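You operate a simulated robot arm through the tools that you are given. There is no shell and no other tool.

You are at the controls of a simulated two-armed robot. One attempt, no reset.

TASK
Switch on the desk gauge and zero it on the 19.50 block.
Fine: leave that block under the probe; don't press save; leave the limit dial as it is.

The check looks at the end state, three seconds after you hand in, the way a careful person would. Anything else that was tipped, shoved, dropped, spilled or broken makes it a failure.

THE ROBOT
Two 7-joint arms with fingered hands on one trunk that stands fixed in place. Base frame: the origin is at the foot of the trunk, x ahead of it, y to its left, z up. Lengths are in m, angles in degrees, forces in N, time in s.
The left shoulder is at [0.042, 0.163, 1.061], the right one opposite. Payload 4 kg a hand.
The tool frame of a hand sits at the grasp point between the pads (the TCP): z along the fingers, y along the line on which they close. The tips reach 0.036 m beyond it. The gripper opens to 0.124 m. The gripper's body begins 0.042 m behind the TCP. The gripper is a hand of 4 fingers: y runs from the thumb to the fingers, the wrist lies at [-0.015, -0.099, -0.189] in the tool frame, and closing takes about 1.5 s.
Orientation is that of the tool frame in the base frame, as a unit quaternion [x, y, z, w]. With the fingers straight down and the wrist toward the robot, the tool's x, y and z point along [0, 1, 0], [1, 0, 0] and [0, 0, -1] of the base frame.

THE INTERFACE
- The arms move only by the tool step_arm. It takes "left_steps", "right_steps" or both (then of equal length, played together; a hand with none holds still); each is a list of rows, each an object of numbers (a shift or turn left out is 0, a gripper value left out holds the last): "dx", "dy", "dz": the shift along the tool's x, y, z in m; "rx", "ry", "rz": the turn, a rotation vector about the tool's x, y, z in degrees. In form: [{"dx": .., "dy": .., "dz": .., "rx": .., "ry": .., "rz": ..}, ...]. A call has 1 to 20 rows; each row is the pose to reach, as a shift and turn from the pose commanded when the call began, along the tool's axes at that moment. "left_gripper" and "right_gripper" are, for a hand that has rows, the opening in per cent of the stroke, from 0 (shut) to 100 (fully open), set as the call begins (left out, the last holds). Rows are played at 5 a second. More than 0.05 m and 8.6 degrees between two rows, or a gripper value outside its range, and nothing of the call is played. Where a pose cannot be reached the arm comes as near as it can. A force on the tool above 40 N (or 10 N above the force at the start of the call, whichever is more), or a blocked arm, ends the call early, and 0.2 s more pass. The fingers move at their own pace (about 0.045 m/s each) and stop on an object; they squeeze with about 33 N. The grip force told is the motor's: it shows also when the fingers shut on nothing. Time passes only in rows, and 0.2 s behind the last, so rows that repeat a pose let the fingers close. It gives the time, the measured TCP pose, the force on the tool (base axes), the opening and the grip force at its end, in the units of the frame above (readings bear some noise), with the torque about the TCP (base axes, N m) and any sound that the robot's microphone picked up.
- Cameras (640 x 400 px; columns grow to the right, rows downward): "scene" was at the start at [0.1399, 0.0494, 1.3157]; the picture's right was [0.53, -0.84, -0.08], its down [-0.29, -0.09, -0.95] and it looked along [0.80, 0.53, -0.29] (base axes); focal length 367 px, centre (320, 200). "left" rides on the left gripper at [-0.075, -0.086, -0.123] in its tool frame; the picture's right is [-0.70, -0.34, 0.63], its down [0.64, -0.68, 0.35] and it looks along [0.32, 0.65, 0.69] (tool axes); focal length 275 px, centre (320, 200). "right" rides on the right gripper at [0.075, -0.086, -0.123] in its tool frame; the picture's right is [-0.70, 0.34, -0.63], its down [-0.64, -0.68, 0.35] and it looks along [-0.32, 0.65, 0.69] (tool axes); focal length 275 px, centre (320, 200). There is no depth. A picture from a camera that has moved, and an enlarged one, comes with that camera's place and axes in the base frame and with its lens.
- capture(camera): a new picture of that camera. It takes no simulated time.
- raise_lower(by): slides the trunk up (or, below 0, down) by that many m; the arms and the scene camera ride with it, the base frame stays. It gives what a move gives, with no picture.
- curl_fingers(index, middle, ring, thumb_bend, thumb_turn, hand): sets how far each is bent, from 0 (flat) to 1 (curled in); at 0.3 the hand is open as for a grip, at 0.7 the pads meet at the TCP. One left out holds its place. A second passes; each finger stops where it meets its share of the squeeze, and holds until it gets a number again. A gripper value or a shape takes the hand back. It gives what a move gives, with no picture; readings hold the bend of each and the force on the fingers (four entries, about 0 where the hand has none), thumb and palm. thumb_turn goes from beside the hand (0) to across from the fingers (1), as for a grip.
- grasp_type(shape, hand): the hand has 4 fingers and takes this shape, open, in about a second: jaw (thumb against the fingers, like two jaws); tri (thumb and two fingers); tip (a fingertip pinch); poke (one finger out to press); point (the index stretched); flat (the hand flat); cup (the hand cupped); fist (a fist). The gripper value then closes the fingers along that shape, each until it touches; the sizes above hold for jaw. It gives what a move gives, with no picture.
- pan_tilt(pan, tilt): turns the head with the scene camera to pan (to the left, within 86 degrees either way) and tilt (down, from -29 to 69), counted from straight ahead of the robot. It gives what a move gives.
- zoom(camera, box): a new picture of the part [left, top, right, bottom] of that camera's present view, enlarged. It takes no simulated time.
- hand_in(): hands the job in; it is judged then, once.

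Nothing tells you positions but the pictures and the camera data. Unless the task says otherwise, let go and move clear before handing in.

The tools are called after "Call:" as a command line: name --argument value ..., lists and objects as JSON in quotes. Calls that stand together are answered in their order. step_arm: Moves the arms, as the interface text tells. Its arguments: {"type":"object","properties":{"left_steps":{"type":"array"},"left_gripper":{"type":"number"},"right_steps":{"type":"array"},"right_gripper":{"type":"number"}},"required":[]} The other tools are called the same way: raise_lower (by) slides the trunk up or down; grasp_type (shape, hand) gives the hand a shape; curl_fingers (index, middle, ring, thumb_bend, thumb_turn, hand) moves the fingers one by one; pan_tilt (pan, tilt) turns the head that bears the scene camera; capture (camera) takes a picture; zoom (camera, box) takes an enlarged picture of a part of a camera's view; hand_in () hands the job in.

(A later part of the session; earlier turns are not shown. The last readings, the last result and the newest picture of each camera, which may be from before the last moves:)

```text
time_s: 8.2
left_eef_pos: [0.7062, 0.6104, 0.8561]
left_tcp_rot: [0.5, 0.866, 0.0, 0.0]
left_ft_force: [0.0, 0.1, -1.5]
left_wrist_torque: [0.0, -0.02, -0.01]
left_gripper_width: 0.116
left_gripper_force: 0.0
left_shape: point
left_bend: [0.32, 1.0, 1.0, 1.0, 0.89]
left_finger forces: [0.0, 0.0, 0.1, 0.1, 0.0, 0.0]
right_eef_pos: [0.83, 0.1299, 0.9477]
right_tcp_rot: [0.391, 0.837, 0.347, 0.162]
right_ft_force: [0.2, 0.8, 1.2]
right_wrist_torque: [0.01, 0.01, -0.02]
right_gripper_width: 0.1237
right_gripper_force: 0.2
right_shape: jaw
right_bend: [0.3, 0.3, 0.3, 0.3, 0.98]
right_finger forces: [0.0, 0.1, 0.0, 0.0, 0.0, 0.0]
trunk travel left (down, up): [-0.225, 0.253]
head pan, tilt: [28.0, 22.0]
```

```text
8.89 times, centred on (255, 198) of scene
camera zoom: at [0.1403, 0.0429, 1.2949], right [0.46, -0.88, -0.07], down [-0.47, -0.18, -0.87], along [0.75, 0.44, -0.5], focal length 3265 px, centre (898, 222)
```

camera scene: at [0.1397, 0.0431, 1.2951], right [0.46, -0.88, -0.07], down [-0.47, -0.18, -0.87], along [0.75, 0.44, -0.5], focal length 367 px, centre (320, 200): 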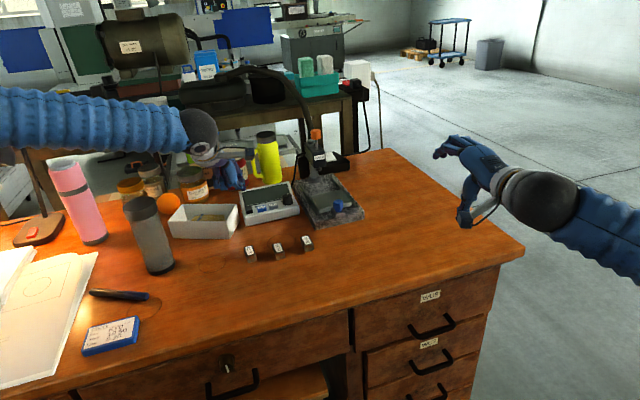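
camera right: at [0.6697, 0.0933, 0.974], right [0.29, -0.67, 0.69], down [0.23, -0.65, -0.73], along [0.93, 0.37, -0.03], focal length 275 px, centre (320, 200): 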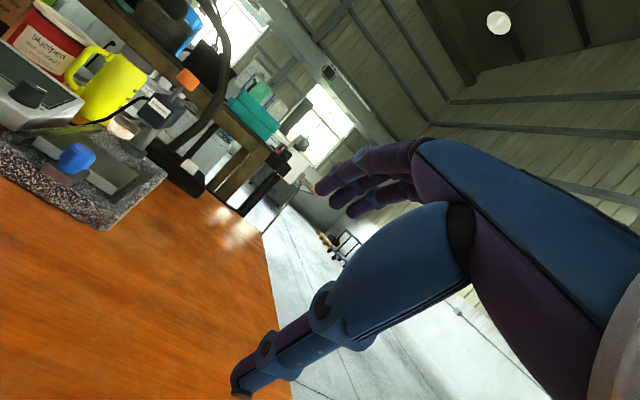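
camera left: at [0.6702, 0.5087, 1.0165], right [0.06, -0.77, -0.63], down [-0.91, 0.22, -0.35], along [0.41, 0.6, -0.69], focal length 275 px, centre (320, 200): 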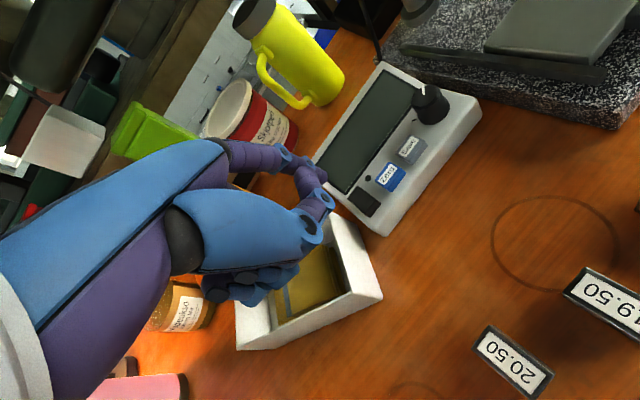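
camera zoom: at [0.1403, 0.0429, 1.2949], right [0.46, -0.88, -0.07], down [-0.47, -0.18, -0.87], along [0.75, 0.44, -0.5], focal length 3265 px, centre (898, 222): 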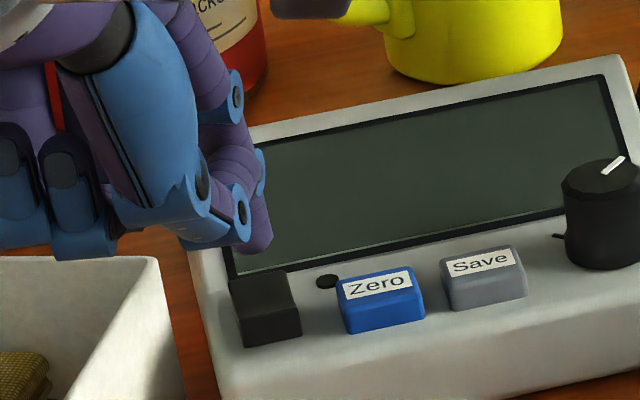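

The tip would land about mid-rocker, so I'll shift roughly 6 mm towards the near end. Then I'll press down in small steps while watching the force.

Call:
step_arm --left_steps '[{"dx": -0.0015, "dy": -0.0058, "dz": 0.0}, {"dx": -0.0015, "dy": -0.0058, "dz": 0.005}, {"dx": -0.0015, "dy": -0.0058, "dz": 0.01}, {"dx": -0.0015, "dy": -0.0058, "dz": 0.013}, {"dx": -0.0015, "dy": -0.0058, "dz": 0.016}]'

Call:
zoom --camera "left" --box '[270, 130, 450, 250]'

Call:
zoom --camera "scene" --box '[235, 185, 285, 220]'

```text
time_s: 9.3
left_eef_pos: [0.7023, 0.6065, 0.8405]
left_tcp_rot: [0.5, 0.866, 0.001, 0.0]
left_ft_force: [-0.1, -1.0, -0.7]
left_wrist_torque: [-0.03, -0.01, -0.01]
left_gripper_width: 0.1161
left_gripper_force: 0.0
left_shape: point
left_bend: [0.32, 1.0, 1.0, 1.0, 0.89]
left_finger forces: [0.1, 0.0, 0.0, 0.0, 0.1, 0.0]
right_eef_pos: [0.8303, 0.1302, 0.948]
right_tcp_rot: [0.391, 0.837, 0.347, 0.161]
right_ft_force: [-1.3, 0.8, -0.1]
right_wrist_torque: [0.0, 0.03, -0.01]
right_gripper_width: 0.1238
right_gripper_force: 0.0
right_shape: jaw
right_bend: [0.3, 0.3, 0.3, 0.3, 0.98]
right_finger forces: [0.0, 0.0, 0.0, 0.0, 0.0, 0.0]
trunk travel left (down, up): [-0.225, 0.253]
head pan, tilt: [28.0, 22.0]
```

```text
3.33 times, centred on (360, 190) of left
camera zoom: at [0.6646, 0.4987, 0.9658], right [0.06, -0.77, -0.63], down [-0.91, 0.22, -0.35], along [0.4, 0.6, -0.69], focal length 918 px, centre (187, 233)
```

zoom: 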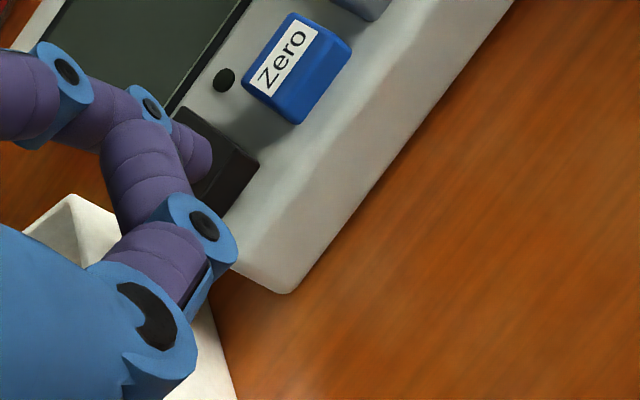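

```text
11.43 times, centred on (260, 202) of scene
camera zoom: at [0.1405, 0.043, 1.2949], right [0.46, -0.88, -0.07], down [-0.47, -0.18, -0.87], along [0.75, 0.44, -0.5], focal length 4198 px, centre (1006, 171)
```

zoom: 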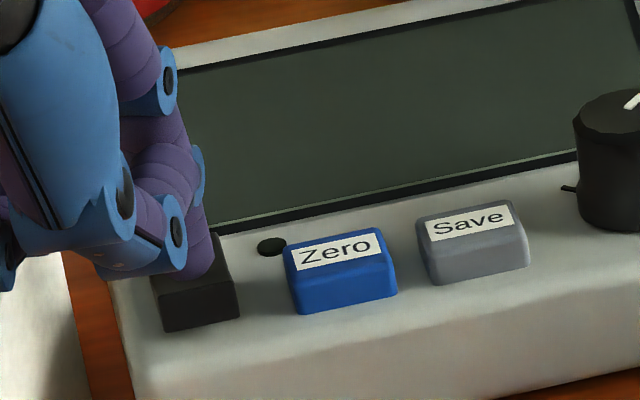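

The tip is right at the rocker's near end with no force yet. I'll continue pressing in small steps.

Call:
step_arm --left_steps '[{"dz": 0.002}, {"dz": 0.004}, {"dz": 0.006}, {"dz": 0.006}]'

Call:
zoom --camera "scene" --box '[235, 175, 305, 220]'

```text
time_s: 10.3
left_eef_pos: [0.7008, 0.6063, 0.8367]
left_tcp_rot: [0.5, 0.866, 0.0, 0.0]
left_ft_force: [-1.5, -2.1, 6.0]
left_wrist_torque: [0.18, -0.34, -0.01]
left_gripper_width: 0.1163
left_gripper_force: 0.0
left_shape: point
left_bend: [0.32, 1.0, 1.0, 1.0, 0.89]
left_finger forces: [5.8, 0.0, 0.1, 0.1, 0.0, 0.0]
right_eef_pos: [0.8292, 0.1299, 0.9475]
right_tcp_rot: [0.391, 0.837, 0.347, 0.163]
right_ft_force: [0.1, -0.3, 0.0]
right_wrist_torque: [0.02, 0.01, 0.01]
right_gripper_width: 0.1239
right_gripper_force: 0.0
right_shape: jaw
right_bend: [0.3, 0.3, 0.3, 0.3, 0.98]
right_finger forces: [0.0, 0.1, 0.1, 0.1, 0.0, 0.0]
trunk travel left (down, up): [-0.225, 0.253]
head pan, tilt: [28.0, 22.0]
heard: click
```

```text
8.89 times, centred on (270, 198) of scene
camera zoom: at [0.1399, 0.0426, 1.295], right [0.46, -0.88, -0.07], down [-0.47, -0.18, -0.87], along [0.75, 0.44, -0.5], focal length 3265 px, centre (764, 222)
```

zoom: 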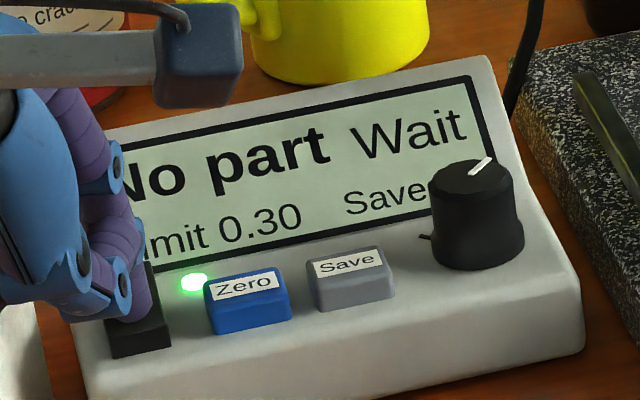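

The switch clicked, the LED is green and the display reads "No part / Wait / Limit 0.30 / Save…". I'll raise the hand and read the whole display.

Call:
step_arm --left_steps '[{"dz": -0.02}, {"dz": -0.05}, {"dy": -0.02, "dz": -0.09}, {"dy": -0.05, "dz": -0.13}, {"dy": -0.08, "dz": -0.16}]'

Call:
zoom --camera "scene" --box '[235, 175, 305, 220]'

Call:
capture --camera "left"

```text
time_s: 11.6
left_eef_pos: [0.6332, 0.5648, 0.9992]
left_tcp_rot: [0.5, 0.866, 0.0, -0.001]
left_ft_force: [-0.2, 0.6, 0.3]
left_wrist_torque: [-0.01, 0.0, -0.02]
left_gripper_width: 0.0001
left_gripper_force: 0.1
left_shape: point
left_bend: [0.32, 1.0, 1.0, 1.0, 0.89]
left_finger forces: [0.0, 0.0, 0.0, 0.1, 0.0, 0.1]
right_eef_pos: [0.831, 0.1298, 0.9474]
right_tcp_rot: [0.392, 0.837, 0.346, 0.162]
right_ft_force: [0.6, 0.0, 0.8]
right_wrist_torque: [-0.02, -0.01, -0.01]
right_gripper_width: 0.1237
right_gripper_force: 0.1
right_shape: jaw
right_bend: [0.3, 0.3, 0.3, 0.3, 0.98]
right_finger forces: [0.0, 0.1, 0.0, 0.0, 0.0, 0.0]
trunk travel left (down, up): [-0.225, 0.253]
head pan, tilt: [28.0, 22.0]
```

```text
8.89 times, centred on (270, 198) of scene
camera zoom: at [0.1396, 0.0427, 1.2951], right [0.46, -0.88, -0.07], down [-0.47, -0.18, -0.87], along [0.75, 0.43, -0.5], focal length 3265 px, centre (764, 222)
```

zoom: 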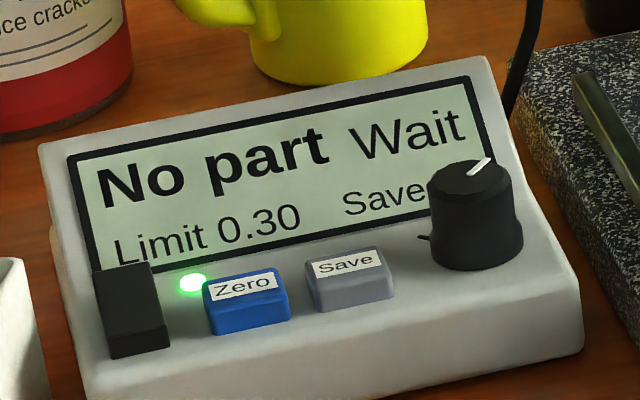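

```text
taken
camera left: at [0.5955, 0.4571, 1.1229], right [0.06, -0.77, -0.63], down [-0.91, 0.22, -0.35], along [0.41, 0.6, -0.69], focal length 275 px, centre (320, 200)
```

left: 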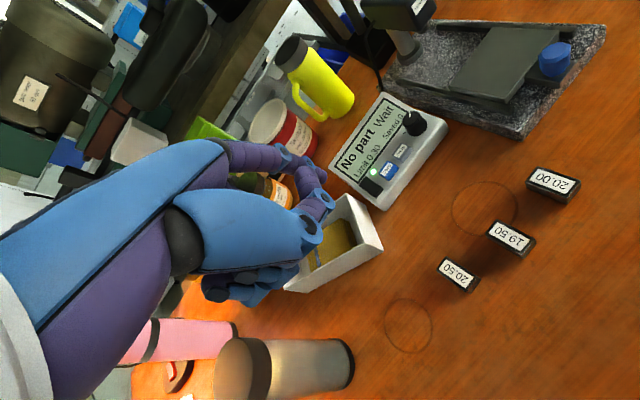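

The gauge is on and shows "No part – Wait – Saved 0". Next I'll pick up the 19.50 block, starting with a close look at the blocks from the left camera.

Call:
zoom --camera "left" --box '[420, 150, 600, 310]'

Call:
zoom --camera "scene" --box '[260, 230, 325, 270]'

```text
2.50 times, centred on (510, 230) of left
camera zoom: at [0.5955, 0.4571, 1.1229], right [0.06, -0.77, -0.63], down [-0.91, 0.22, -0.35], along [0.41, 0.6, -0.69], focal length 688 px, centre (-155, 125)
```

zoom: 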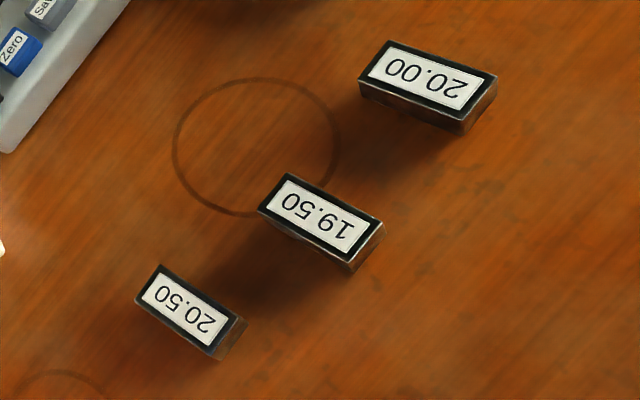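

```text
9.85 times, centred on (292, 250) of scene
camera zoom: at [0.1396, 0.0427, 1.2951], right [0.46, -0.88, -0.07], down [-0.47, -0.18, -0.87], along [0.75, 0.43, -0.5], focal length 3616 px, centre (591, -292)
```

zoom: 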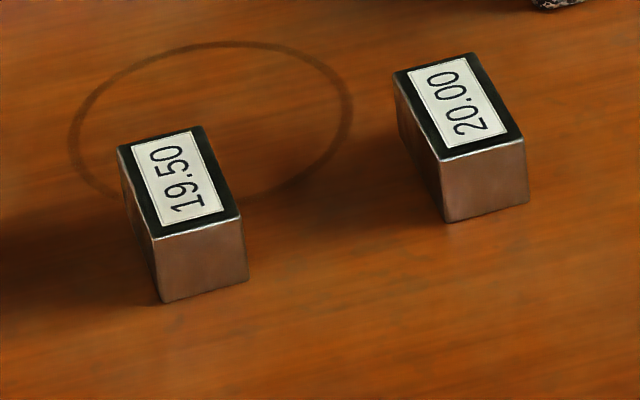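

The 19.50 block is about 20 × 38 mm in plan, centred near (0.688, 0.485) with its long axis at about 46 degrees, parallel to the stand axis. I plan to grip it across its short side with the hand turned about -45 degrees and leaning forward, so first I'll set the jaw shape and turn the hand up high.

Call:
grasp_type --hand "left" --shape "jaw"

Call:
step_arm --left_steps '[{"dz": -0.01, "rx": -1.63, "ry": 2.13, "rz": 7.37}, {"dz": -0.02, "rx": -3.26, "ry": 4.26, "rz": 14.74}, {"dz": -0.03, "rx": -4.89, "ry": 6.39, "rz": 22.11}, {"dz": -0.04, "rx": -6.52, "ry": 8.52, "rz": 29.48}, {"dz": -0.04, "rx": -8.15, "ry": 10.65, "rz": 36.85}, {"dz": -0.04, "rx": -9.78, "ry": 12.78, "rz": 44.22}, {"dz": -0.04, "rx": -11.41, "ry": 14.91, "rz": 51.59}, {"dz": -0.04, "rx": -13.04, "ry": 17.04, "rz": 58.96}, {"dz": -0.04, "rx": -14.67, "ry": 19.17, "rz": 66.33}, {"dz": -0.04, "rx": -16.3, "ry": 21.3, "rz": 73.7}, {"dz": -0.04, "rx": -16.3, "ry": 21.3, "rz": 73.7}]' --left_gripper 45

Call:
capture --camera "left"

Call:
capture --camera "scene"

```text
time_s: 12.4
left_eef_pos: [0.633, 0.566, 0.997]
left_tcp_rot: [0.5, 0.866, 0.0, 0.001]
left_ft_force: [-0.6, -0.9, 0.5]
left_wrist_torque: [0.01, 0.0, 0.01]
left_gripper_width: 0.1238
left_gripper_force: 0.1
left_shape: jaw
left_bend: [0.3, 0.3, 0.3, 0.3, 0.97]
left_finger forces: [0.0, 0.0, 0.1, 0.0, 0.0, 0.0]
right_eef_pos: [0.8316, 0.1295, 0.9476]
right_tcp_rot: [0.391, 0.837, 0.347, 0.163]
right_ft_force: [-0.3, 0.1, -0.4]
right_wrist_torque: [-0.01, 0.01, -0.03]
right_gripper_width: 0.1238
right_gripper_force: 0.0
right_shape: jaw
right_bend: [0.3, 0.3, 0.3, 0.3, 0.98]
right_finger forces: [0.0, 0.1, 0.0, 0.0, 0.0, 0.1]
trunk travel left (down, up): [-0.225, 0.253]
head pan, tilt: [28.0, 22.0]
```

```text
time_s: 14.8
left_eef_pos: [0.6318, 0.566, 1.0359]
left_tcp_rot: [0.902, 0.374, 0.2, -0.082]
left_ft_force: [-0.2, 0.4, -0.9]
left_wrist_torque: [0.0, 0.03, 0.01]
left_gripper_width: 0.0562
left_gripper_force: 0.0
left_shape: jaw
left_bend: [0.44, 0.48, 0.46, 0.57, 1.0]
left_finger forces: [0.0, 0.1, 0.0, 0.1, 0.1, 0.0]
right_eef_pos: [0.8298, 0.1302, 0.9477]
right_tcp_rot: [0.391, 0.837, 0.347, 0.162]
right_ft_force: [-0.1, 0.5, -0.3]
right_wrist_torque: [0.02, -0.01, -0.02]
right_gripper_width: 0.1237
right_gripper_force: 0.1
right_shape: jaw
right_bend: [0.3, 0.3, 0.3, 0.3, 0.98]
right_finger forces: [0.0, 0.0, 0.0, 0.0, 0.0, 0.0]
trunk travel left (down, up): [-0.225, 0.253]
head pan, tilt: [28.0, 22.0]
```

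```text
taken
camera left: at [0.4866, 0.5425, 1.1174], right [-0.5, -0.02, -0.87], down [0.04, 1.0, -0.04], along [0.87, -0.05, -0.49], focal length 275 px, centre (320, 200)
```

left: 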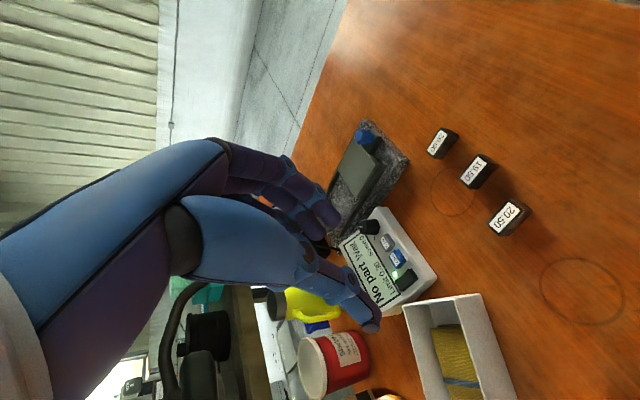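

```text
taken
camera scene: at [0.1403, 0.0429, 1.2949], right [0.46, -0.88, -0.07], down [-0.47, -0.18, -0.87], along [0.75, 0.44, -0.5], focal length 367 px, centre (320, 200)
```

scene: 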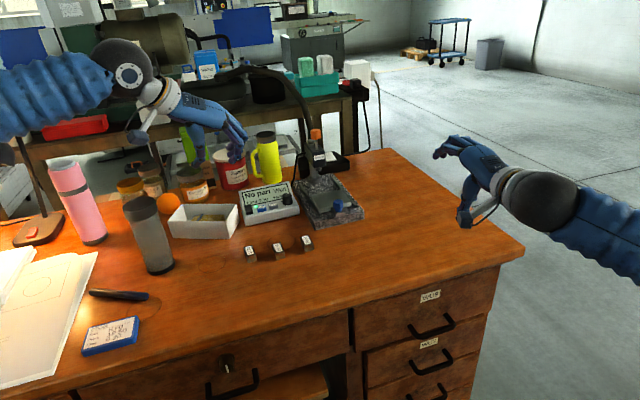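

The hand is now turned to -45 degrees and leaning 25 degrees forward. Before picking, I'll test whether the arm can reach above the slide plate in this orientation, staying high.

Call:
step_arm --left_steps '[{"dx": 0.01, "dy": 0.0337, "dz": 0.013}, {"dx": 0.02, "dy": 0.0674, "dz": 0.026}, {"dx": 0.03, "dy": 0.101, "dz": 0.039}, {"dx": 0.04, "dy": 0.1347, "dz": 0.052}, {"dx": 0.05, "dy": 0.1684, "dz": 0.065}, {"dx": 0.06, "dy": 0.202, "dz": 0.078}, {"dx": 0.07, "dy": 0.2357, "dz": 0.091}, {"dx": 0.0804, "dy": 0.2694, "dz": 0.1037}, {"dx": 0.0804, "dy": 0.2694, "dz": 0.1037}]'

Call:
capture --camera "scene"

Call:
capture --camera "left"

Call:
capture --camera "right"

```text
time_s: 16.9
left_eef_pos: [0.9037, 0.4596, 0.9778]
left_tcp_rot: [0.902, 0.375, 0.2, -0.082]
left_ft_force: [0.5, 0.3, 0.1]
left_wrist_torque: [0.0, -0.04, 0.0]
left_gripper_width: 0.0561
left_gripper_force: 0.1
left_shape: jaw
left_bend: [0.44, 0.48, 0.46, 0.57, 1.0]
left_finger forces: [0.1, 0.1, 0.1, 0.1, 0.1, 0.1]
right_eef_pos: [0.8295, 0.1309, 0.9483]
right_tcp_rot: [0.391, 0.837, 0.346, 0.161]
right_ft_force: [-1.4, -0.5, 0.0]
right_wrist_torque: [-0.04, 0.0, 0.0]
right_gripper_width: 0.1239
right_gripper_force: 0.0
right_shape: jaw
right_bend: [0.3, 0.3, 0.3, 0.3, 0.98]
right_finger forces: [0.0, 0.0, 0.0, 0.0, 0.0, 0.0]
trunk travel left (down, up): [-0.225, 0.253]
head pan, tilt: [28.0, 22.0]
```

```text
taken
camera scene: at [0.1395, 0.0432, 1.2951], right [0.46, -0.88, -0.07], down [-0.47, -0.18, -0.87], along [0.75, 0.44, -0.5], focal length 367 px, centre (320, 200)
```

scene: 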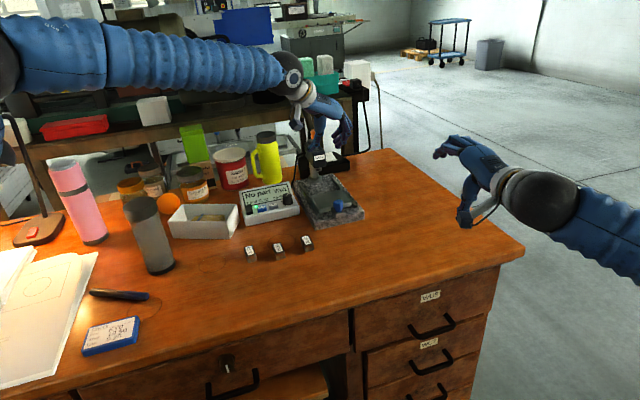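

```text
taken
camera left: at [0.7582, 0.4346, 1.059], right [-0.49, -0.02, -0.87], down [0.03, 1.0, -0.04], along [0.87, -0.05, -0.49], focal length 275 px, centre (320, 200)
```

left: 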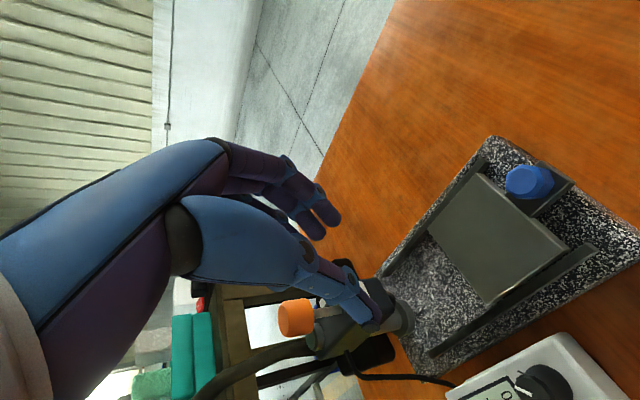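

```text
taken
camera right: at [0.6695, 0.0934, 0.9743], right [0.29, -0.67, 0.69], down [0.23, -0.65, -0.73], along [0.93, 0.37, -0.03], focal length 275 px, centre (320, 200)
```

right: 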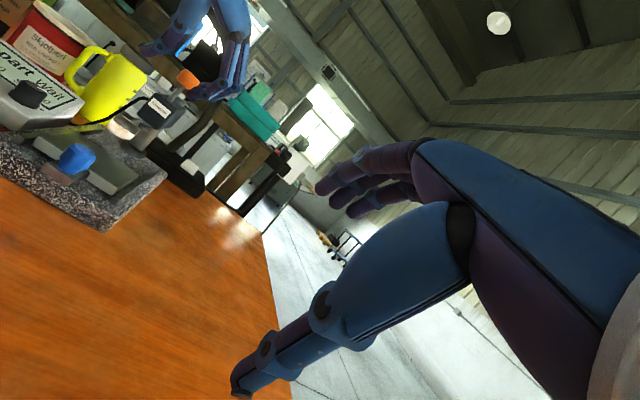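

The arm reaches there with no position error. This is also a good view of the plate, so I'll zoom in and refine the stand geometry.

Call:
zoom --camera "left" --box '[360, 120, 640, 380]'

Call:
zoom --camera "left" --box '[260, 260, 430, 390]'

Call:
zoom --camera "right" --box '[100, 0, 280, 130]'

```text
1.54 times, centred on (500, 250) of left
camera zoom: at [0.7582, 0.4346, 1.059], right [-0.49, -0.02, -0.87], down [0.03, 1.0, -0.04], along [0.87, -0.05, -0.49], focal length 424 px, centre (43, 123)
```

zoom: 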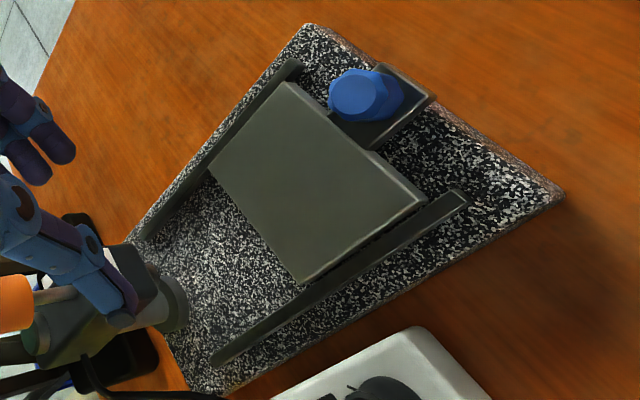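

```text
3.08 times, centred on (345, 325) of left
camera zoom: at [0.7582, 0.4346, 1.059], right [-0.49, -0.02, -0.87], down [0.03, 1.0, -0.04], along [0.87, -0.05, -0.49], focal length 847 px, centre (243, -185)
```

zoom: 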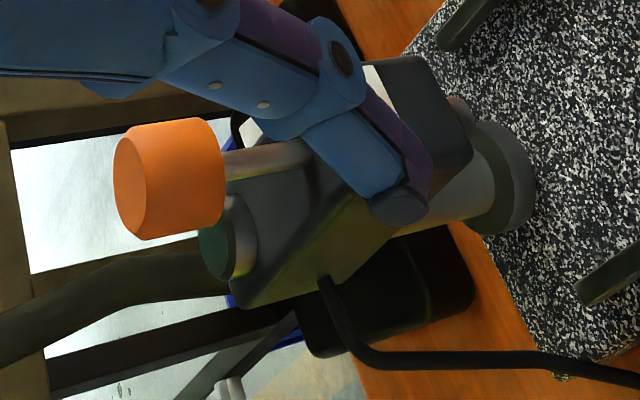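

```text
3.08 times, centred on (190, 65) of right
camera zoom: at [0.6695, 0.0934, 0.9743], right [0.29, -0.67, 0.69], down [0.23, -0.65, -0.73], along [0.93, 0.37, -0.03], focal length 847 px, centre (720, 615)
```

zoom: 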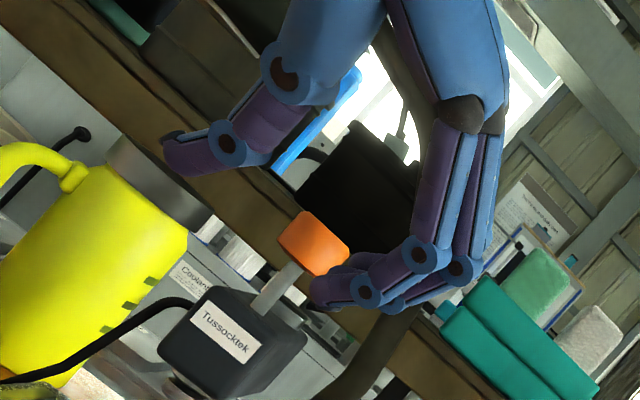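

The plate centre comes out near (0.908, 0.454, 0.797), the probe axis near (0.981, 0.5265), and the stand axis at about 44 degrees. The column collar likely stops the plate with its centre about 17 mm short of the probe, so the block should go about 14 mm beyond plate centre, near (0.918, 0.464). I'll quickly test reach there at a safe height.

Call:
step_arm --left_steps '[{"dx": -0.006, "dy": 0.0073, "dz": 0.03}, {"dx": -0.0118, "dy": 0.0073, "dz": 0.044}, {"dx": -0.0118, "dy": 0.0073, "dz": 0.044}]'

Call:
zoom --camera "right" --box '[20, 20, 240, 200]'

```text
time_s: 17.6
left_eef_pos: [0.9183, 0.4593, 0.9302]
left_tcp_rot: [0.902, 0.374, 0.2, -0.083]
left_ft_force: [0.0, -0.2, -0.8]
left_wrist_torque: [-0.01, -0.02, -0.01]
left_gripper_width: 0.0561
left_gripper_force: 0.1
left_shape: jaw
left_bend: [0.44, 0.48, 0.46, 0.57, 1.0]
left_finger forces: [0.0, 0.0, 0.1, 0.0, 0.0, 0.0]
right_eef_pos: [0.8298, 0.1308, 0.9462]
right_tcp_rot: [0.39, 0.838, 0.346, 0.161]
right_ft_force: [0.6, -0.7, -0.5]
right_wrist_torque: [0.01, -0.02, -0.01]
right_gripper_width: 0.1239
right_gripper_force: 0.0
right_shape: jaw
right_bend: [0.3, 0.3, 0.3, 0.3, 0.98]
right_finger forces: [0.0, 0.0, 0.0, 0.0, 0.0, 0.0]
trunk travel left (down, up): [-0.225, 0.253]
head pan, tilt: [28.0, 22.0]
```

```text
2.22 times, centred on (130, 110) of right
camera zoom: at [0.6704, 0.0933, 0.9734], right [0.29, -0.67, 0.69], down [0.23, -0.65, -0.73], along [0.93, 0.37, -0.03], focal length 612 px, centre (742, 400)
```

zoom: 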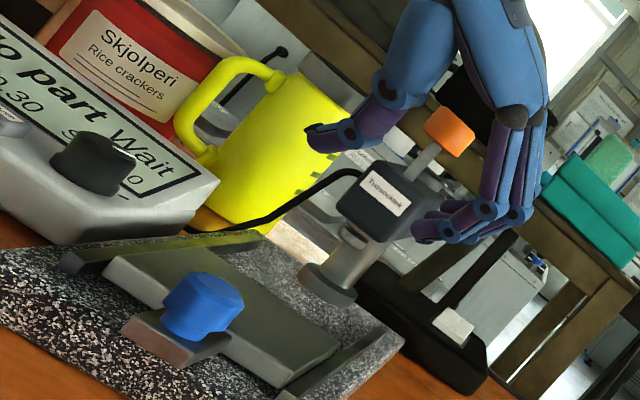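

It reaches there. Now I'll go back over to the 19.50 block and hover above it with the jaws part open at about 56 mm.

Call:
step_arm --left_steps '[{"dx": 0.0211, "dy": 0.0, "dz": -0.0453}, {"dx": -0.0013, "dy": -0.03, "dz": -0.0557}, {"dx": -0.0237, "dy": -0.0601, "dz": -0.0662}, {"dx": -0.0461, "dy": -0.0901, "dz": -0.0766}, {"dx": -0.0685, "dy": -0.1202, "dz": -0.0871}, {"dx": -0.0909, "dy": -0.1502, "dz": -0.0975}, {"dx": -0.1133, "dy": -0.1803, "dz": -0.108}, {"dx": -0.1288, "dy": -0.1803, "dz": -0.0748}, {"dx": -0.1443, "dy": -0.1803, "dz": -0.0416}, {"dx": -0.1598, "dy": -0.1803, "dz": -0.0083}, {"dx": -0.1598, "dy": -0.1803, "dz": -0.0083}]'

Call:
capture --camera "left"

Call:
zoom --camera "scene" --box '[210, 170, 350, 280]'

Call:
capture --camera "right"

```text
time_s: 20.1
left_eef_pos: [0.6834, 0.4783, 0.8701]
left_tcp_rot: [0.902, 0.374, 0.2, -0.083]
left_ft_force: [1.0, -0.3, 0.5]
left_wrist_torque: [0.03, -0.01, 0.01]
left_gripper_width: 0.056
left_gripper_force: 0.0
left_shape: jaw
left_bend: [0.44, 0.48, 0.46, 0.57, 1.0]
left_finger forces: [0.0, 0.0, 0.0, 0.0, 0.1, 0.0]
right_eef_pos: [0.8301, 0.1296, 0.9479]
right_tcp_rot: [0.39, 0.837, 0.347, 0.162]
right_ft_force: [-1.1, -0.3, -0.5]
right_wrist_torque: [-0.02, -0.02, -0.02]
right_gripper_width: 0.1238
right_gripper_force: 0.1
right_shape: jaw
right_bend: [0.3, 0.3, 0.3, 0.3, 0.98]
right_finger forces: [0.0, 0.0, 0.0, 0.0, 0.0, 0.0]
trunk travel left (down, up): [-0.225, 0.253]
head pan, tilt: [28.0, 22.0]
```

```text
taken
camera left: at [0.537, 0.4545, 0.9519], right [-0.5, -0.02, -0.87], down [0.03, 1.0, -0.04], along [0.87, -0.05, -0.49], focal length 275 px, centre (320, 200)
```

left: 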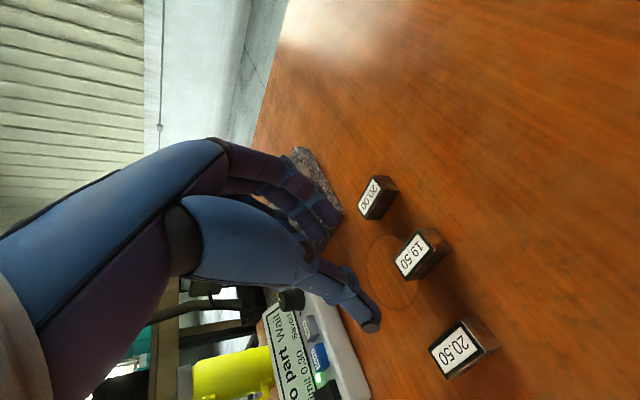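

```text
3.64 times, centred on (280, 225) of scene
camera zoom: at [0.1397, 0.043, 1.2951], right [0.46, -0.88, -0.07], down [-0.47, -0.18, -0.87], along [0.75, 0.44, -0.5], focal length 1336 px, centre (466, 109)
```

zoom: 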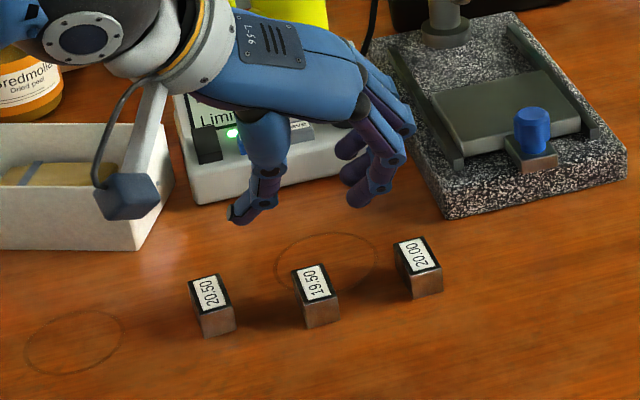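

```text
taken
camera right: at [0.6697, 0.0933, 0.974], right [0.29, -0.67, 0.69], down [0.23, -0.65, -0.73], along [0.93, 0.37, -0.03], focal length 275 px, centre (320, 200)
```

right: 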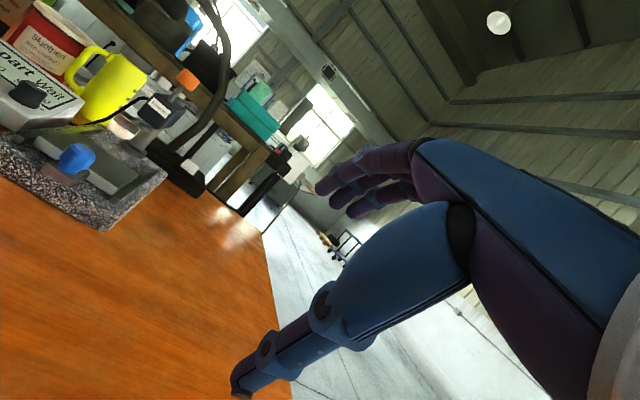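

The hand straddles the block position in plan. I'll come down part way and check that thumb and fingers pass on either side of the 19.50 block without touching its neighbours.

Call:
step_arm --left_steps '[{"dx": -0.004, "dy": -0.0008, "dz": 0.013}, {"dx": -0.0085, "dy": -0.0008, "dz": 0.026}, {"dx": -0.0129, "dy": -0.0008, "dz": 0.0381}, {"dx": -0.0129, "dy": -0.0008, "dz": 0.0381}]'

Call:
zoom --camera "left" --box '[280, 150, 480, 380]'

Call:
zoom --camera "scene" --box '[240, 200, 330, 270]'

```text
time_s: 21.1
left_eef_pos: [0.686, 0.4839, 0.8291]
left_tcp_rot: [0.902, 0.373, 0.199, -0.082]
left_ft_force: [0.3, 0.0, -0.1]
left_wrist_torque: [-0.01, 0.01, -0.03]
left_gripper_width: 0.0561
left_gripper_force: 0.0
left_shape: jaw
left_bend: [0.44, 0.48, 0.46, 0.57, 1.0]
left_finger forces: [0.0, 0.0, 0.1, 0.0, 0.1, 0.0]
right_eef_pos: [0.8311, 0.1296, 0.9471]
right_tcp_rot: [0.391, 0.837, 0.347, 0.162]
right_ft_force: [0.4, -0.3, 1.1]
right_wrist_torque: [0.01, 0.01, 0.01]
right_gripper_width: 0.1239
right_gripper_force: 0.1
right_shape: jaw
right_bend: [0.3, 0.3, 0.3, 0.3, 0.98]
right_finger forces: [0.0, 0.0, 0.0, 0.1, 0.0, 0.0]
trunk travel left (down, up): [-0.225, 0.253]
head pan, tilt: [28.0, 22.0]
```

```text
1.74 times, centred on (380, 265) of left
camera zoom: at [0.5406, 0.4607, 0.9115], right [-0.5, -0.02, -0.87], down [0.03, 1.0, -0.04], along [0.87, -0.05, -0.49], focal length 479 px, centre (216, 87)
```

zoom: 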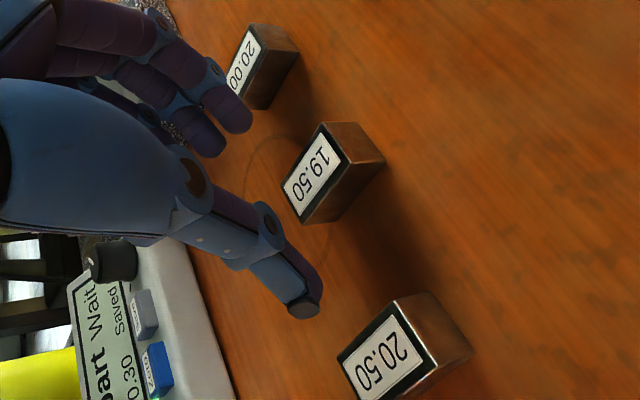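

```text
5.71 times, centred on (285, 235) of scene
camera zoom: at [0.1403, 0.0429, 1.2949], right [0.46, -0.88, -0.07], down [-0.47, -0.18, -0.87], along [0.75, 0.44, -0.5], focal length 2099 px, centre (520, 0)
```

zoom: 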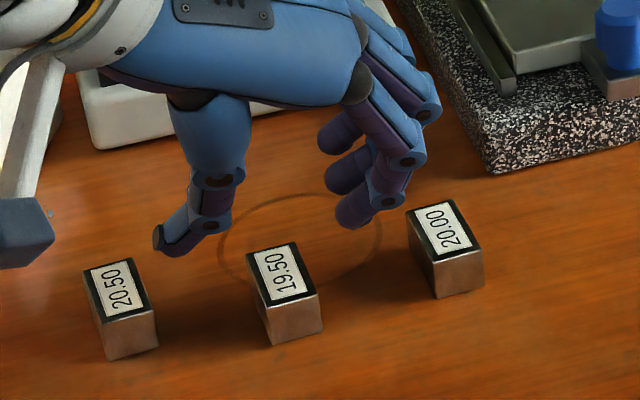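

The thumb side is fine, but an index knuckle would come close to the 20.00 block. I'll narrow the jaws to about 36 mm, recentre a few mm and look again before descending.

Call:
step_arm --left_steps '[{"dx": -0.0073, "dy": 0.0044, "dz": -0.0034}, {"dx": -0.0073, "dy": 0.0044, "dz": -0.0034}, {"dx": -0.0073, "dy": 0.0044, "dz": -0.0034}, {"dx": -0.0073, "dy": 0.0044, "dz": -0.0034}, {"dx": -0.0073, "dy": 0.0044, "dz": -0.0034}]' --left_gripper 29

Call:
zoom --camera "left" --box '[280, 150, 480, 380]'

Call:
zoom --camera "scene" --box '[240, 200, 330, 270]'

```text
time_s: 22.2
left_eef_pos: [0.6833, 0.478, 0.8308]
left_tcp_rot: [0.902, 0.373, 0.2, -0.082]
left_ft_force: [-0.5, -0.4, 0.2]
left_wrist_torque: [-0.02, 0.04, -0.03]
left_gripper_width: 0.0362
left_gripper_force: 0.1
left_shape: jaw
left_bend: [0.52, 0.55, 0.54, 0.62, 1.0]
left_finger forces: [0.0, 0.1, 0.1, 0.1, 0.0, 0.0]
right_eef_pos: [0.8309, 0.13, 0.9475]
right_tcp_rot: [0.391, 0.837, 0.347, 0.162]
right_ft_force: [-0.3, 0.7, 0.1]
right_wrist_torque: [0.02, -0.02, 0.03]
right_gripper_width: 0.1239
right_gripper_force: 0.0
right_shape: jaw
right_bend: [0.3, 0.3, 0.3, 0.3, 0.98]
right_finger forces: [0.1, 0.0, 0.0, 0.0, 0.1, 0.0]
trunk travel left (down, up): [-0.225, 0.253]
head pan, tilt: [28.0, 22.0]
```

```text
1.74 times, centred on (380, 265) of left
camera zoom: at [0.5377, 0.4524, 0.912], right [-0.5, -0.02, -0.87], down [0.03, 1.0, -0.04], along [0.87, -0.05, -0.49], focal length 479 px, centre (216, 87)
```

zoom: 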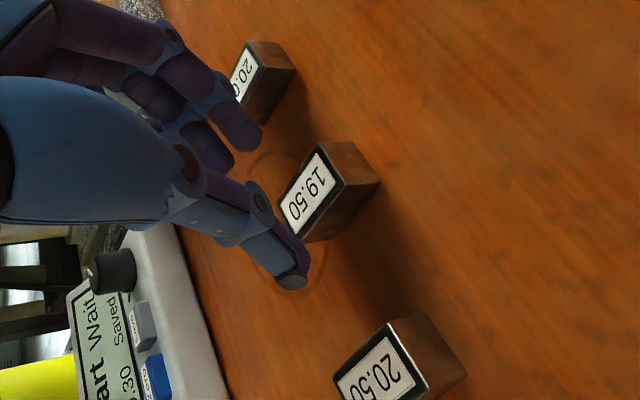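

```text
5.71 times, centred on (285, 235) of scene
camera zoom: at [0.1404, 0.0429, 1.2949], right [0.46, -0.88, -0.07], down [-0.47, -0.18, -0.87], along [0.75, 0.44, -0.5], focal length 2099 px, centre (520, 0)
```

zoom: 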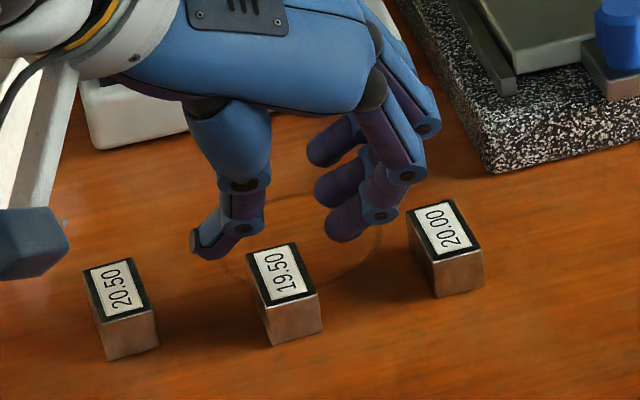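

The jaws are now centred on the 19.50 block with clearance on both sides. I'll descend in small steps to just above the desk.

Call:
step_arm --left_steps '[{"dx": -0.003, "dy": 0.003, "dz": 0.0065}, {"dx": -0.0061, "dy": 0.003, "dz": 0.013}, {"dx": -0.0092, "dy": 0.003, "dz": 0.0197}, {"dx": -0.0123, "dy": 0.003, "dz": 0.0263}, {"dx": -0.0123, "dy": 0.003, "dz": 0.0263}]'

Call:
zoom --camera "left" --box '[280, 150, 480, 380]'

Call:
zoom --camera "scene" --box '[240, 200, 330, 270]'

```text
time_s: 23.4
left_eef_pos: [0.6862, 0.4739, 0.8017]
left_tcp_rot: [0.902, 0.373, 0.2, -0.082]
left_ft_force: [-1.7, 0.6, 3.2]
left_wrist_torque: [0.1, 0.05, 0.04]
left_gripper_width: 0.0368
left_gripper_force: 0.0
left_shape: jaw
left_bend: [0.52, 0.55, 0.54, 0.61, 1.0]
left_finger forces: [0.0, 0.0, 0.1, 0.0, 3.3, 0.1]
right_eef_pos: [0.8306, 0.1302, 0.9473]
right_tcp_rot: [0.391, 0.838, 0.346, 0.162]
right_ft_force: [1.0, 0.1, -0.2]
right_wrist_torque: [0.0, -0.01, 0.0]
right_gripper_width: 0.1239
right_gripper_force: 0.0
right_shape: jaw
right_bend: [0.3, 0.3, 0.3, 0.3, 0.98]
right_finger forces: [0.1, 0.1, 0.1, 0.0, 0.1, 0.0]
trunk travel left (down, up): [-0.225, 0.253]
head pan, tilt: [28.0, 22.0]
```

```text
1.74 times, centred on (380, 265) of left
camera zoom: at [0.54, 0.4498, 0.883], right [-0.5, -0.02, -0.87], down [0.03, 1.0, -0.04], along [0.87, -0.05, -0.49], focal length 479 px, centre (216, 87)
```

zoom: 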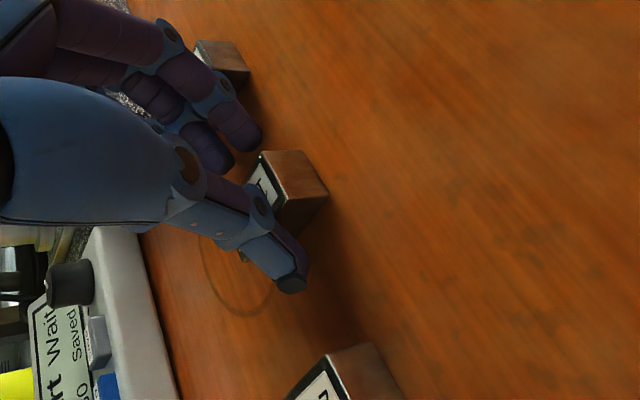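

```text
5.71 times, centred on (285, 235) of scene
camera zoom: at [0.1402, 0.0429, 1.295], right [0.46, -0.88, -0.07], down [-0.47, -0.18, -0.87], along [0.75, 0.44, -0.5], focal length 2099 px, centre (520, 0)
```

zoom: 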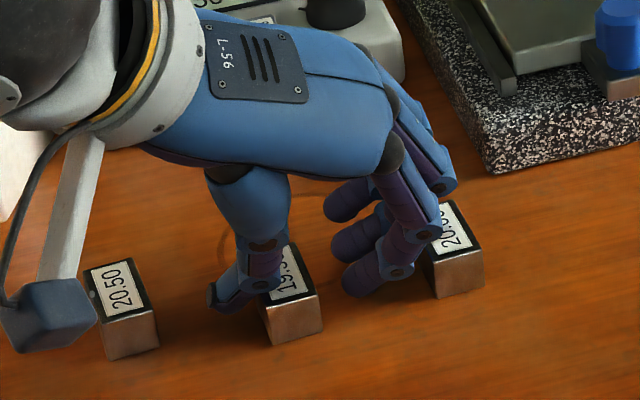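

The thumb reads 3.3 N, so its knuckle has apparently met the block's top edge, and its tip splays outward. I'll back up 15 mm and look at the thumb's real shape.

Call:
step_arm --left_steps '[{"dx": 0.0021, "dz": -0.0045}, {"dx": 0.0063, "dz": -0.0136}, {"dx": 0.0063, "dz": -0.0136}]'

Call:
zoom --camera "scene" --box '[255, 215, 315, 265]'

Call:
zoom --camera "left" --box '[300, 180, 440, 310]'

```text
time_s: 24.2
left_eef_pos: [0.6854, 0.4746, 0.8162]
left_tcp_rot: [0.902, 0.375, 0.198, -0.082]
left_ft_force: [0.1, -0.8, -0.7]
left_wrist_torque: [0.02, 0.01, 0.0]
left_gripper_width: 0.036
left_gripper_force: 0.1
left_shape: jaw
left_bend: [0.52, 0.55, 0.54, 0.62, 1.0]
left_finger forces: [0.0, 0.1, 0.1, 0.1, 0.1, 0.1]
right_eef_pos: [0.8306, 0.1302, 0.947]
right_tcp_rot: [0.392, 0.837, 0.347, 0.162]
right_ft_force: [0.2, -0.7, 0.0]
right_wrist_torque: [0.01, -0.01, 0.0]
right_gripper_width: 0.1238
right_gripper_force: 0.0
right_shape: jaw
right_bend: [0.3, 0.3, 0.3, 0.3, 0.98]
right_finger forces: [0.0, 0.0, 0.0, 0.0, 0.0, 0.0]
trunk travel left (down, up): [-0.225, 0.253]
head pan, tilt: [28.0, 22.0]
```

```text
8.00 times, centred on (285, 240) of scene
camera zoom: at [0.1406, 0.0431, 1.2948], right [0.46, -0.88, -0.07], down [-0.47, -0.18, -0.87], along [0.75, 0.44, -0.5], focal length 2938 px, centre (600, -120)
```

zoom: 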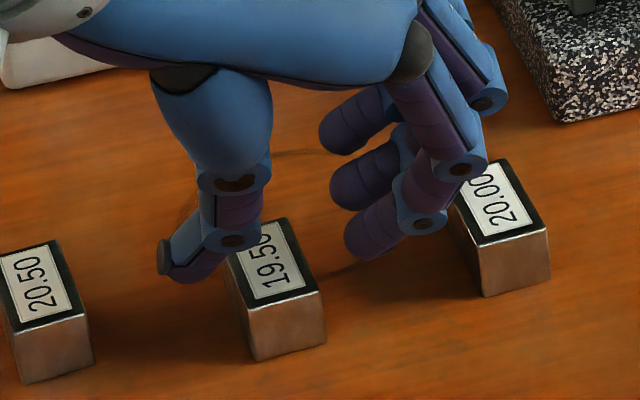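

```text
3.08 times, centred on (370, 245) of left
camera zoom: at [0.5397, 0.4495, 0.8969], right [-0.5, -0.02, -0.87], down [0.03, 1.0, -0.04], along [0.87, -0.05, -0.49], focal length 847 px, centre (166, 62)
```

zoom: 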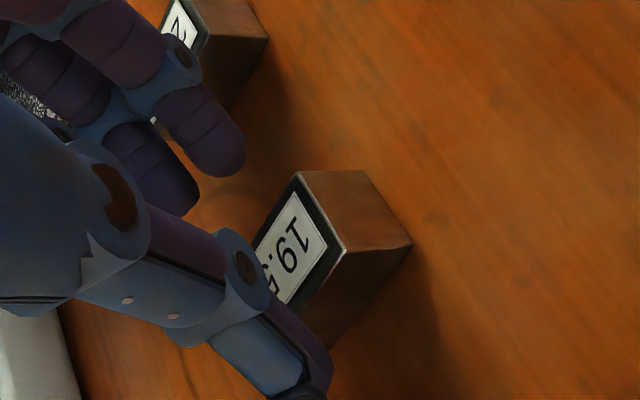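

The thumb's last link splays outward in jaw, so short objects can't be gripped at the tips that way. I'll lift clear and try the "tip" pinch shape instead.

Call:
step_arm --left_steps '[{"dx": 0.0148, "dz": -0.0317}, {"dx": 0.0296, "dz": -0.0634}, {"dx": 0.038, "dz": -0.0815}]'

Call:
grasp_type --hand "left" --shape "tip"

Call:
capture --camera "left"

Call:
zoom --camera "scene" --box '[220, 130, 340, 270]'

```text
time_s: 25.1
left_eef_pos: [0.6856, 0.4748, 0.9069]
left_tcp_rot: [0.902, 0.374, 0.199, -0.083]
left_ft_force: [-0.2, 0.4, -1.3]
left_wrist_torque: [0.03, 0.02, -0.03]
left_gripper_width: 0.0362
left_gripper_force: 0.1
left_shape: jaw
left_bend: [0.52, 0.55, 0.54, 0.62, 1.0]
left_finger forces: [0.0, 0.0, 0.1, 0.1, 0.0, 0.0]
right_eef_pos: [0.8305, 0.1308, 0.9479]
right_tcp_rot: [0.391, 0.837, 0.347, 0.162]
right_ft_force: [-0.7, 0.4, 0.7]
right_wrist_torque: [-0.01, 0.0, 0.01]
right_gripper_width: 0.1239
right_gripper_force: 0.0
right_shape: jaw
right_bend: [0.3, 0.3, 0.3, 0.3, 0.98]
right_finger forces: [0.0, 0.0, 0.0, 0.1, 0.0, 0.0]
trunk travel left (down, up): [-0.225, 0.253]
head pan, tilt: [28.0, 22.0]
```

```text
time_s: 25.9
left_eef_pos: [0.6868, 0.4742, 0.9054]
left_tcp_rot: [0.902, 0.374, 0.2, -0.083]
left_ft_force: [0.3, 1.0, 0.0]
left_wrist_torque: [-0.05, 0.01, -0.01]
left_gripper_width: 0.1237
left_gripper_force: 0.1
left_shape: tip
left_bend: [0.31, 0.98, 0.99, 0.3, 0.98]
left_finger forces: [0.0, 0.0, 0.0, 0.0, 0.1, 0.0]
right_eef_pos: [0.8311, 0.1313, 0.9453]
right_tcp_rot: [0.391, 0.837, 0.347, 0.162]
right_ft_force: [1.1, -0.8, -0.1]
right_wrist_torque: [0.01, 0.0, 0.03]
right_gripper_width: 0.1236
right_gripper_force: 0.0
right_shape: jaw
right_bend: [0.3, 0.3, 0.3, 0.3, 0.98]
right_finger forces: [0.0, 0.0, 0.1, 0.0, 0.0, 0.0]
trunk travel left (down, up): [-0.225, 0.253]
head pan, tilt: [28.0, 22.0]
```

```text
taken
camera left: at [0.5404, 0.4504, 0.9876], right [-0.5, -0.02, -0.87], down [0.03, 1.0, -0.04], along [0.87, -0.05, -0.49], focal length 275 px, centre (320, 200)
```

left: 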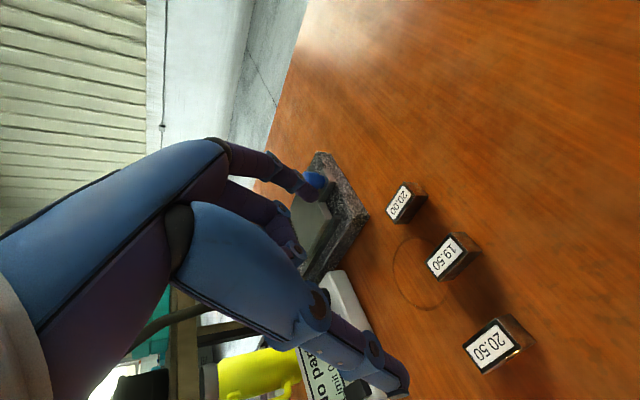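

```text
2.86 times, centred on (280, 200) of scene
camera zoom: at [0.1404, 0.043, 1.2949], right [0.46, -0.88, -0.07], down [-0.47, -0.18, -0.87], along [0.75, 0.44, -0.5], focal length 1049 px, centre (434, 200)
```

zoom: 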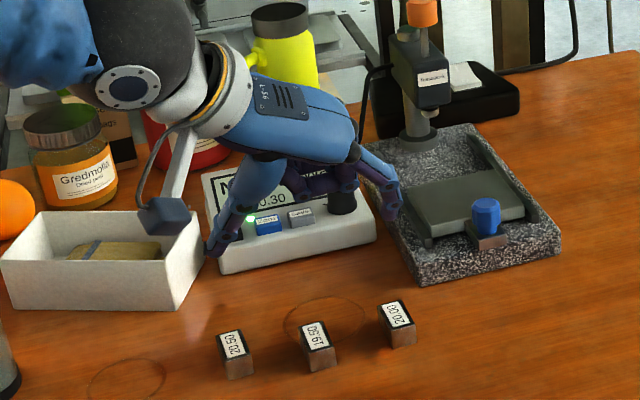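

In the tip shape only the index and thumb oppose each other. I'll close it part way here in the air to see how the tips line up.

Call:
step_arm --left_steps '[{"dz": 0.0}, {"dz": 0.0}, {"dz": 0.0}, {"dz": 0.0}, {"dz": 0.0}, {"dz": 0.0}, {"dz": 0.0}, {"dz": 0.0}]' --left_gripper 18

Call:
zoom --camera "left" --box '[230, 120, 430, 320]'

Call:
zoom --camera "scene" --box '[240, 150, 320, 220]'

```text
time_s: 27.8
left_eef_pos: [0.6858, 0.4736, 0.9061]
left_tcp_rot: [0.902, 0.373, 0.2, -0.083]
left_ft_force: [0.2, -0.8, 0.5]
left_wrist_torque: [-0.01, 0.03, 0.01]
left_gripper_width: 0.0247
left_gripper_force: 0.1
left_shape: tip
left_bend: [0.59, 0.98, 0.99, 0.64, 1.0]
left_finger forces: [0.1, 0.0, 0.0, 0.0, 0.0, 0.0]
right_eef_pos: [0.8305, 0.1303, 0.9477]
right_tcp_rot: [0.391, 0.837, 0.348, 0.162]
right_ft_force: [-0.1, -0.1, 0.2]
right_wrist_torque: [0.01, -0.02, -0.01]
right_gripper_width: 0.1238
right_gripper_force: 0.1
right_shape: jaw
right_bend: [0.3, 0.3, 0.3, 0.3, 0.98]
right_finger forces: [0.0, 0.0, 0.1, 0.0, 0.1, 0.0]
trunk travel left (down, up): [-0.225, 0.253]
head pan, tilt: [28.0, 22.0]
```

```text
2.00 times, centred on (330, 220) of left
camera zoom: at [0.5404, 0.4505, 0.9877], right [-0.5, -0.02, -0.87], down [0.03, 1.0, -0.04], along [0.87, -0.05, -0.49], focal length 551 px, centre (300, 160)
```

zoom: 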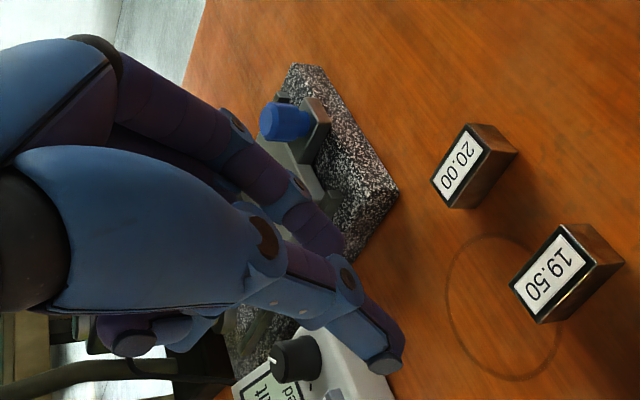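

```text
5.71 times, centred on (280, 185) of scene
camera zoom: at [0.1404, 0.043, 1.2949], right [0.46, -0.88, -0.07], down [-0.47, -0.18, -0.87], along [0.75, 0.44, -0.5], focal length 2099 px, centre (549, 286)
```

zoom: 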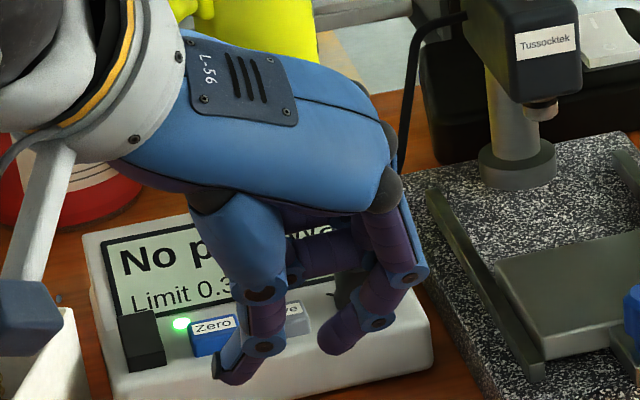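

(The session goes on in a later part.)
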